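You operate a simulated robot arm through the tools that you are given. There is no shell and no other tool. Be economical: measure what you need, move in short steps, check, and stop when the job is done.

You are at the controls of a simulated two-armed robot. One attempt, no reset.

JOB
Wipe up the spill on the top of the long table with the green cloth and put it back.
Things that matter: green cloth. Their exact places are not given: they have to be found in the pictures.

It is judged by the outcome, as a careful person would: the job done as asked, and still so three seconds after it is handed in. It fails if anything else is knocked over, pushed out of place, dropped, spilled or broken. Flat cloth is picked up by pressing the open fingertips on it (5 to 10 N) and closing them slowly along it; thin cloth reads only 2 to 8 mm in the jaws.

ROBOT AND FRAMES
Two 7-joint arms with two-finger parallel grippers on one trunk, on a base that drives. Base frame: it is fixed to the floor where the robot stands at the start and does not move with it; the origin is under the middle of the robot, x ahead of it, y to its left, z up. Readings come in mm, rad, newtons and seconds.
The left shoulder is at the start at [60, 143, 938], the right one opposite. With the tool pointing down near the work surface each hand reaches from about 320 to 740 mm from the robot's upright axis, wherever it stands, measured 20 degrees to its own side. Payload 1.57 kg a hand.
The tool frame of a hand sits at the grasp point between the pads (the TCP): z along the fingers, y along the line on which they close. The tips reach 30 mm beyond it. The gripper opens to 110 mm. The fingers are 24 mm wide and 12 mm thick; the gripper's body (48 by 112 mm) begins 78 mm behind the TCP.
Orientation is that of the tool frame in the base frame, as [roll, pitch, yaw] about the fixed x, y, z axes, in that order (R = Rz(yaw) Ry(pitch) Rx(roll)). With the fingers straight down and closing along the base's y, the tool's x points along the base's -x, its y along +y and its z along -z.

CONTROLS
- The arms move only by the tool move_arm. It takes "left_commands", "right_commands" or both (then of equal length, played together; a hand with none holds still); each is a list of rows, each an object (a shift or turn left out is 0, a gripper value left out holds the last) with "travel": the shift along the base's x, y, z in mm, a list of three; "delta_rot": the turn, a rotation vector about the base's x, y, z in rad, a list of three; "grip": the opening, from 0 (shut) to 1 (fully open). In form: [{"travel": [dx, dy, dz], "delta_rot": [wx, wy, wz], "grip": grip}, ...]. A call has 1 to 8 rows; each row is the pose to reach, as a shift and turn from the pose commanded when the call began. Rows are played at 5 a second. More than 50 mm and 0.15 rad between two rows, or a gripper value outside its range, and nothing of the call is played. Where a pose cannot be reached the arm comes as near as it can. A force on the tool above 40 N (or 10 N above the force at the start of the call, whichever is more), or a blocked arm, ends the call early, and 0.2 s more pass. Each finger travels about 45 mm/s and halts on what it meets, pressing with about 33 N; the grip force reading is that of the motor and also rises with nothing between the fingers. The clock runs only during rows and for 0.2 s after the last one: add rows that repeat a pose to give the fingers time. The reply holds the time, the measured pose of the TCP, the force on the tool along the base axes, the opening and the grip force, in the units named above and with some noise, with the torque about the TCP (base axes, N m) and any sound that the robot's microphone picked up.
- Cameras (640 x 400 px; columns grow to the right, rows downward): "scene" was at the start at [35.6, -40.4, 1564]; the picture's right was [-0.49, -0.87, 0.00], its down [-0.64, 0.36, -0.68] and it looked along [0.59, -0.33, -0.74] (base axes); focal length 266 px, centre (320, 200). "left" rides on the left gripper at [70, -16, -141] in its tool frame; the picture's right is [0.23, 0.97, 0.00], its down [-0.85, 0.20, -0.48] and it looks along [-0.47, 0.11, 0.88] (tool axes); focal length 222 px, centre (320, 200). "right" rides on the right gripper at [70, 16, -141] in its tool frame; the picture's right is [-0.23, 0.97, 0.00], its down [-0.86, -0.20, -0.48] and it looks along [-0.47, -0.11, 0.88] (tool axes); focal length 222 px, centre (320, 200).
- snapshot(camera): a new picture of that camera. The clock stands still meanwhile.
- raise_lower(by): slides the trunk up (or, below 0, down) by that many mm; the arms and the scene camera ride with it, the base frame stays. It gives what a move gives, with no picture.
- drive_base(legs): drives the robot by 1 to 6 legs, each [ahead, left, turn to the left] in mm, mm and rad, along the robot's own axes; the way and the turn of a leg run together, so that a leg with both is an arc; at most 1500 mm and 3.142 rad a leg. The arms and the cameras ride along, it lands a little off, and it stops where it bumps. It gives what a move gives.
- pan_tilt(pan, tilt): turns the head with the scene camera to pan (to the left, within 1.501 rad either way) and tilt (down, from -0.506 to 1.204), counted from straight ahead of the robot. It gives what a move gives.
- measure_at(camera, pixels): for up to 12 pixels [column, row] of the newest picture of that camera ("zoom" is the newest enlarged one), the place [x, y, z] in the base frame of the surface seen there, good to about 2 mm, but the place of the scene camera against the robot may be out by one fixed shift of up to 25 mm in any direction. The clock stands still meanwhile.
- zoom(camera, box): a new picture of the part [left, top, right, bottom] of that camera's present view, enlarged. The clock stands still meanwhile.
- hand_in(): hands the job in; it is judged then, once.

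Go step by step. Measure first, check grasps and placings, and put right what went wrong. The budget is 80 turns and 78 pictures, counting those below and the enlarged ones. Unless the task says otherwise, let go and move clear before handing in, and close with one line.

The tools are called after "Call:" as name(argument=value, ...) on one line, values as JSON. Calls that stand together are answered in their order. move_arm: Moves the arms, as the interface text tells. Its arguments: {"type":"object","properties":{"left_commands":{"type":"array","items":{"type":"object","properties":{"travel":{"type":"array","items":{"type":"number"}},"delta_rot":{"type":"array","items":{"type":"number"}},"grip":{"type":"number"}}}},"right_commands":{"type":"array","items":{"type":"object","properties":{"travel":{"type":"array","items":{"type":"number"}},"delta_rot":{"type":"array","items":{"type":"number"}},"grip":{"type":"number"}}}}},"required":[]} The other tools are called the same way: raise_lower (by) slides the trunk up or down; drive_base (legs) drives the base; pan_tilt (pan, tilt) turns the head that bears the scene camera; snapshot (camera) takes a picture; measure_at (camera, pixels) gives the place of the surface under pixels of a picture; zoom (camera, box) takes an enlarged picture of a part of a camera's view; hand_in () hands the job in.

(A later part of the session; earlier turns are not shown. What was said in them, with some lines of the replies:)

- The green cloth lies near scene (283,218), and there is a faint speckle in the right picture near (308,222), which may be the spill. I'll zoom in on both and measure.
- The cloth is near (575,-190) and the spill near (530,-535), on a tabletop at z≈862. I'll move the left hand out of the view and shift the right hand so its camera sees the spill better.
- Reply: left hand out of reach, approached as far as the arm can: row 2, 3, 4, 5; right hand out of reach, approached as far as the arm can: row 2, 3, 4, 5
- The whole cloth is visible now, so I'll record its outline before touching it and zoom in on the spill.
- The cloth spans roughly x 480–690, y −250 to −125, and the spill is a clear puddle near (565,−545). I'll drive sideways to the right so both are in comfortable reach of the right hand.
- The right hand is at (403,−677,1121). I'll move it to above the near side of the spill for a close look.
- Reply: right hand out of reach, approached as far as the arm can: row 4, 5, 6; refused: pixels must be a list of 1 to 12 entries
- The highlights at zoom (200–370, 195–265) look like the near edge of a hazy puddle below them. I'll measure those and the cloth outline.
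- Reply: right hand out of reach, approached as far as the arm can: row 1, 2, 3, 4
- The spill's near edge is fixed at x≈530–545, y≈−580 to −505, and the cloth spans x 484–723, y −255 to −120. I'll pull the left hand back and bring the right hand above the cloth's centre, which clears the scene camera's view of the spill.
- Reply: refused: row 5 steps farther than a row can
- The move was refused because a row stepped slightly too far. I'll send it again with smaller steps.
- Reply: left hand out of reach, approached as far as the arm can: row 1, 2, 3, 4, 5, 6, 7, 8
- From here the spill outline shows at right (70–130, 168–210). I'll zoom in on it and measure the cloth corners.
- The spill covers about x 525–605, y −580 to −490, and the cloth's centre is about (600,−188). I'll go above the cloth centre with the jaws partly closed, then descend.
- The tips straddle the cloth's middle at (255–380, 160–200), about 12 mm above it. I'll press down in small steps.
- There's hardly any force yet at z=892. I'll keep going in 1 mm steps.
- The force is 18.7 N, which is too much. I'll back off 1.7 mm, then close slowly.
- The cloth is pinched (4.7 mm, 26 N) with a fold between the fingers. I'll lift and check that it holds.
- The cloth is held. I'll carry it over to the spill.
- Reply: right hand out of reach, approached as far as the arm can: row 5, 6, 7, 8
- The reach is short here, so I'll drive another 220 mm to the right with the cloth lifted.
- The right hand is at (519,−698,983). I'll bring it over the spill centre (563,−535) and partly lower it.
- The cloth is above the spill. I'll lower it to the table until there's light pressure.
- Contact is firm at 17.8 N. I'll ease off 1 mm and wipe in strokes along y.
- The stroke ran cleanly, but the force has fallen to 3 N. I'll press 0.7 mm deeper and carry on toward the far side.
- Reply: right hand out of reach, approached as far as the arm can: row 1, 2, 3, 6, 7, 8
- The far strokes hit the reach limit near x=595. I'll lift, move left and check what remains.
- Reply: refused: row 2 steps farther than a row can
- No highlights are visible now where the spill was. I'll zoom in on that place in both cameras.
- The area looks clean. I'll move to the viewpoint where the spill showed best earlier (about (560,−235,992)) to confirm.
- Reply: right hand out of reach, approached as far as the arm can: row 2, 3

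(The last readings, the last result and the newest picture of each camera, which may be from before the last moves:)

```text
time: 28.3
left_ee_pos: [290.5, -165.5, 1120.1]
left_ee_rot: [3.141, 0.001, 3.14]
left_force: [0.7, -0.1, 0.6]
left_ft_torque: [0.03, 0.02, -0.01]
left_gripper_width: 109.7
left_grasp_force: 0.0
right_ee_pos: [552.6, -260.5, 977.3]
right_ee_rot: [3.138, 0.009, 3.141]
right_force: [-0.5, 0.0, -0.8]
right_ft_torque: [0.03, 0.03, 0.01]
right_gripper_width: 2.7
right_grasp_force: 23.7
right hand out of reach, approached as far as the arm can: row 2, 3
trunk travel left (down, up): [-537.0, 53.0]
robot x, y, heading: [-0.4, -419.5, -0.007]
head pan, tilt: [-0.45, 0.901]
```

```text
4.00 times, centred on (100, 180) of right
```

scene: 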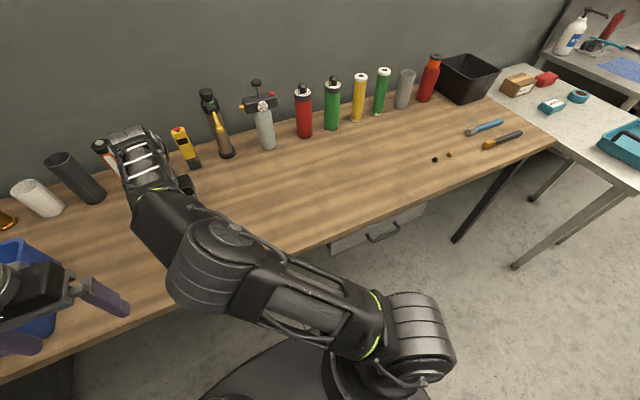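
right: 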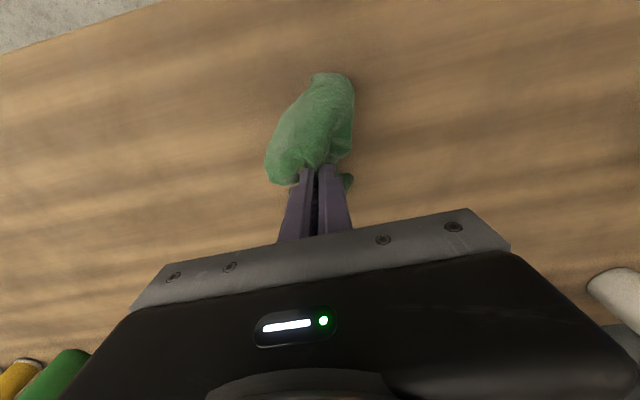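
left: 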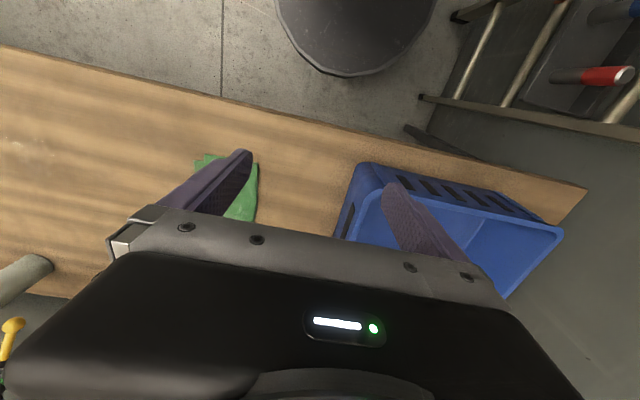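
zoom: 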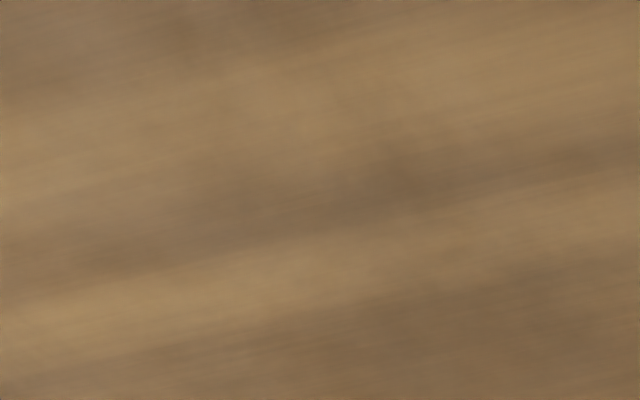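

The spill is gone in the view that showed it best. I'll move the hand away from the blue box side, then drive back 200 mm left.

Call:
move_arm(right_commands=[{"travel": [0, -40, 10]}, {"travel": [0, -80, 10]}, {"travel": [0, -120, 10]}, {"travel": [0, -120, 10]}])

Call:
drive_base(legs=[[0, 210, 0]])

Call:
snapshot(camera="right")

Call:
snapshot(camera="scene")

```text
time: 29.3
left_ee_pos: [290.2, -163.1, 1119.8]
left_ee_rot: [-3.14, 0.003, 3.14]
left_force: [0.3, 0.8, 0.1]
left_ft_torque: [-0.01, 0.0, 0.01]
left_gripper_width: 110.0
left_grasp_force: 0.1
right_ee_pos: [552.6, -376.4, 983.5]
right_ee_rot: [-3.137, 0.002, 3.139]
right_force: [-0.4, 0.2, 1.2]
right_ft_torque: [0.02, 0.0, 0.01]
right_gripper_width: 2.6
right_grasp_force: 24.1
trunk travel left (down, up): [-537.0, 53.0]
robot x, y, heading: [1.8, -420.4, -0.002]
head pan, tilt: [-0.45, 0.901]
```

```text
time: 31.0
left_ee_pos: [292.1, 43.5, 1119.2]
left_ee_rot: [-3.14, 0.002, 3.135]
left_force: [0.0, 0.8, 0.2]
left_ft_torque: [-0.02, 0.01, -0.02]
left_gripper_width: 110.0
left_grasp_force: 0.1
right_ee_pos: [554.4, -171.3, 984.0]
right_ee_rot: [-3.137, 0.003, 3.135]
right_force: [-0.8, 0.9, -0.6]
right_ft_torque: [-0.02, -0.02, -0.04]
right_gripper_width: 2.7
right_grasp_force: 24.1
trunk travel left (down, up): [-537.0, 53.0]
robot x, y, heading: [4.2, -214.0, -0.009]
head pan, tilt: [-0.45, 0.901]
```

```text
40 pictures are left
```

right: 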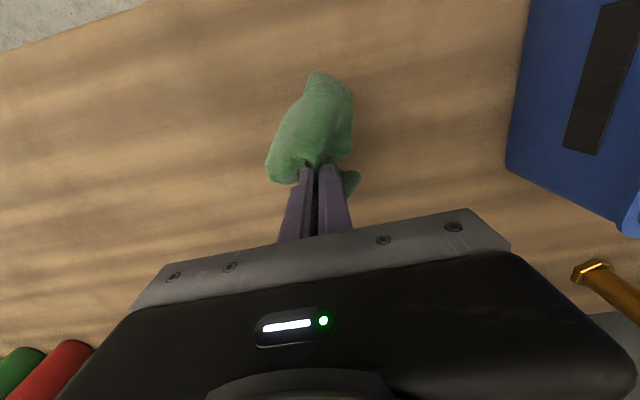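

```text
39 pictures are left
```

scene: 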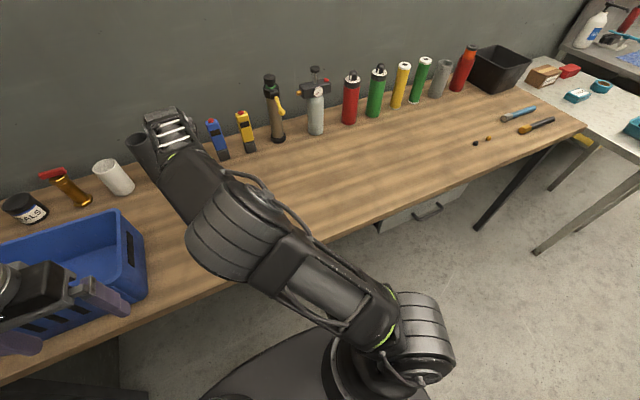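

The cloth is held at (554,−171,984). I'll lower it straight down over its old centre (598,−187).

Call:
move_arm(right_commands=[{"travel": [22, -8, -10]}, {"travel": [44, -16, -25]}, {"travel": [44, -16, -45]}, {"travel": [44, -16, -65]}, {"travel": [44, -16, -80]}, {"travel": [44, -16, -86]}, {"travel": [44, -16, -89]}, {"travel": [44, -16, -89]}])

Call:
snapshot(camera="right")

```text
time: 32.8
left_ee_pos: [292.5, 42.4, 1119.8]
left_ee_rot: [3.141, 0.001, 3.133]
left_force: [-0.6, 1.0, 0.2]
left_ft_torque: [0.01, 0.02, 0.0]
left_gripper_width: 109.9
left_grasp_force: 0.1
right_ee_pos: [597.4, -187.6, 895.5]
right_ee_rot: [-3.139, 0.004, 3.136]
right_force: [-0.6, 0.7, 2.4]
right_ft_torque: [0.0, -0.03, -0.01]
right_gripper_width: 2.4
right_grasp_force: 23.7
trunk travel left (down, up): [-537.0, 53.0]
robot x, y, heading: [-0.0, -208.3, -0.003]
head pan, tilt: [-0.45, 0.901]
```

```text
38 pictures are left
```

right: 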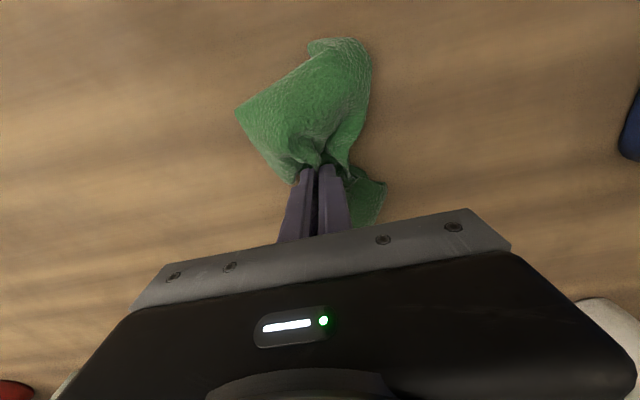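

The cloth rests on the table at its old place. I'll open the jaws and lift clear.

Call:
move_arm(right_commands=[{"travel": [0, 0, 0], "grip": 0.15}, {"travel": [0, 0, 0], "grip": 0.3}, {"travel": [0, 0, 1], "grip": 0.4}, {"travel": [0, 0, 15], "grip": 0.4}, {"travel": [0, 0, 40], "grip": 0.4}, {"travel": [0, 0, 80], "grip": 0.4}, {"travel": [-20, 0, 100], "grip": 0.4}])

Call:
snapshot(camera="right")

```text
time: 34.4
left_ee_pos: [291.1, 43.4, 1120.8]
left_ee_rot: [-3.14, 0.001, 3.135]
left_force: [-1.0, -0.2, -0.9]
left_ft_torque: [-0.02, 0.01, -0.01]
left_gripper_width: 109.9
left_grasp_force: 0.0
right_ee_pos: [577.7, -185.3, 996.6]
right_ee_rot: [-3.138, 0.003, 3.133]
right_force: [0.0, 0.8, -0.1]
right_ft_torque: [0.01, -0.04, -0.01]
right_gripper_width: 44.2
right_grasp_force: 0.0
trunk travel left (down, up): [-537.0, 53.0]
robot x, y, heading: [1.1, -214.6, -0.009]
head pan, tilt: [-0.45, 0.901]
```

```text
37 pictures are left
```

right: 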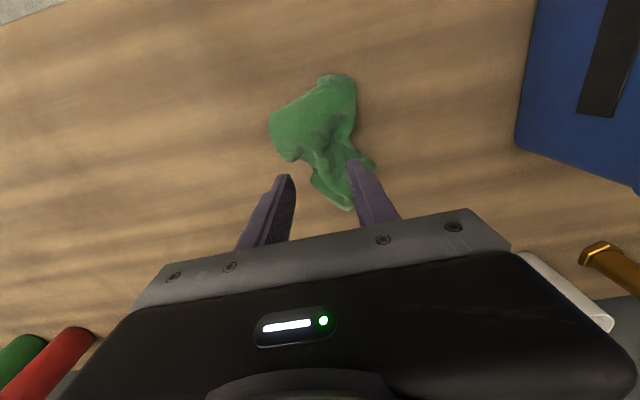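

The cloth is released, though somewhat crumpled. I'll move the hand aside to see its footprint.

Call:
move_arm(right_commands=[{"travel": [-20, -40, 10]}, {"travel": [-45, -80, 15]}, {"travel": [-70, -120, 20]}, {"travel": [-85, -165, 20]}, {"travel": [-100, -210, 20]}, {"travel": [-110, -255, 20]}])

Call:
snapshot(camera="scene")

Call:
snapshot(camera="right")

```text
time: 35.8
left_ee_pos: [292.9, 41.7, 1120.5]
left_ee_rot: [3.141, 0.0, 3.136]
left_force: [-0.2, 0.7, -0.1]
left_ft_torque: [0.02, 0.01, -0.01]
left_gripper_width: 109.9
left_grasp_force: 0.0
right_ee_pos: [468.0, -439.7, 1012.7]
right_ee_rot: [-3.139, 0.004, 3.136]
right_force: [0.1, -0.7, 0.1]
right_ft_torque: [0.02, 0.0, 0.03]
right_gripper_width: 43.9
right_grasp_force: 0.0
trunk travel left (down, up): [-537.0, 53.0]
robot x, y, heading: [2.3, -209.0, -0.008]
head pan, tilt: [-0.45, 0.901]
```

```text
36 pictures are left
```

scene: 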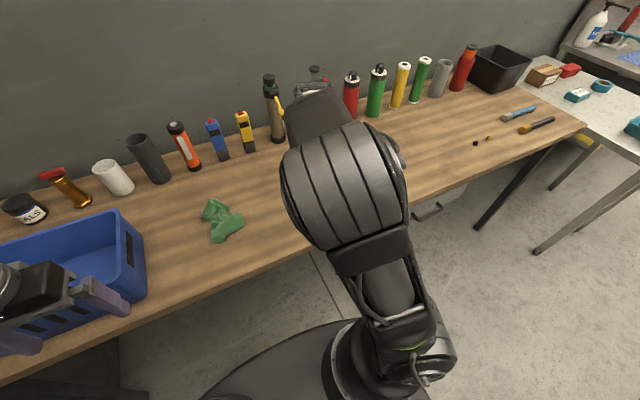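

```text
35 pictures are left
```

right: 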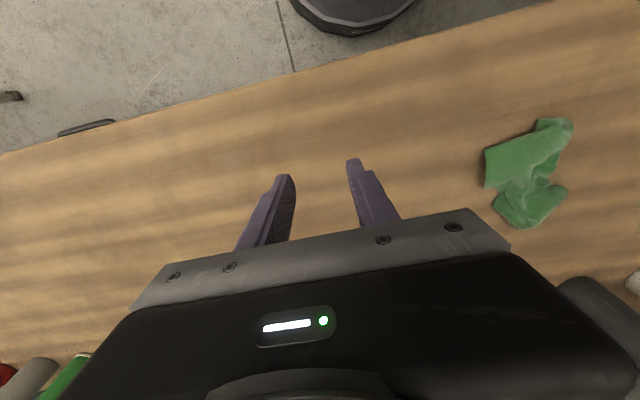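

Call:
measure_at(camera="right", pixels=[[486, 152], [540, 121], [572, 122], [488, 187], [565, 190], [525, 228], [497, 205], [530, 170]])

Call:
zoom(camera="scene", box=[180, 170, 280, 260])

Call:
zoom(camera="right", box=[250, 100, 410, 200])

```text
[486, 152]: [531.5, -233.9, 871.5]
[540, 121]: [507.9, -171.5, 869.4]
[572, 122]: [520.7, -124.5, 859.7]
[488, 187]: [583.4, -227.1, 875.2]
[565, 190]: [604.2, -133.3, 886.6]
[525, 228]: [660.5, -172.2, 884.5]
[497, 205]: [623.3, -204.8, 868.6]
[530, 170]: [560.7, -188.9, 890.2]
```

```text
4.44 times, centred on (230, 215) of scene
```

zoom: 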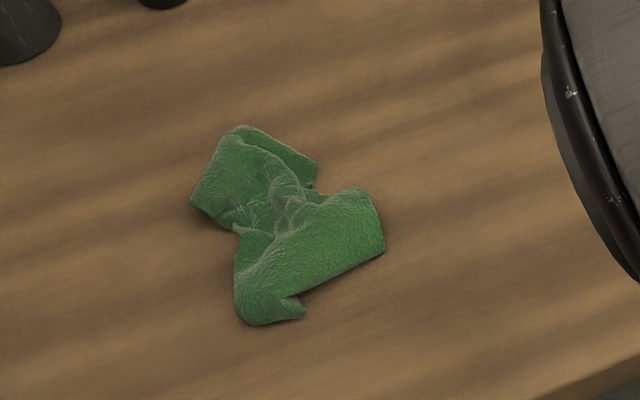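

```text
4.00 times, centred on (330, 150) of right
```

zoom: 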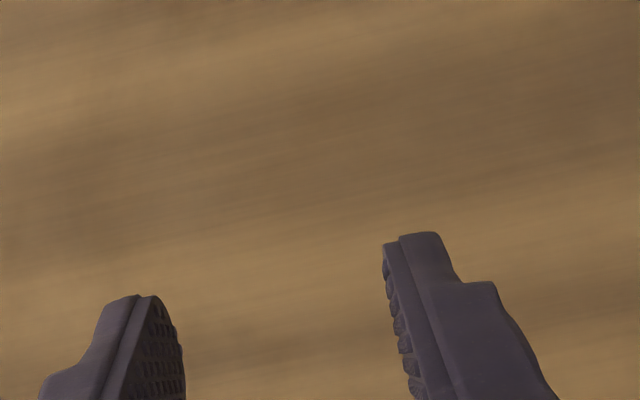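

The cloth lies at x 507–665, y −234 to −125, with its centre within about 20 mm of the original. I'll take one last look at the spill area from this different angle.

Call:
measure_at(camera="right", pixels=[[230, 190], [200, 200], [250, 180], [200, 230]])

Call:
zoom(camera="right", box=[130, 150, 290, 250])

```text
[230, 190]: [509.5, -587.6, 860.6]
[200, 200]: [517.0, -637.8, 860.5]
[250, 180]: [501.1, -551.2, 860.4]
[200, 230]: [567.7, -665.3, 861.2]
```

```text
4.00 times, centred on (210, 200) of right
```

zoom: 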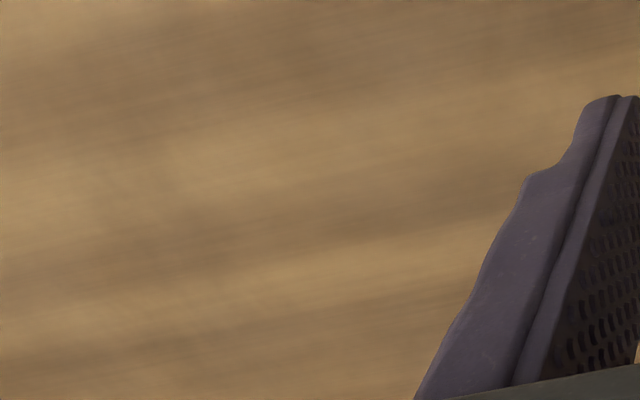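

In the view that showed the spill best earlier, its whole extent is now clear. The cloth is back at its place, the other items I can see are still standing, and both hands are clear, so I'm handing in.

Call:
hand_in()

```text
The job is handed in.
```

I wiped up the spill with the green cloth and put the cloth back within about 20 mm of where it was; it now lies crumpled instead of neatly folded.
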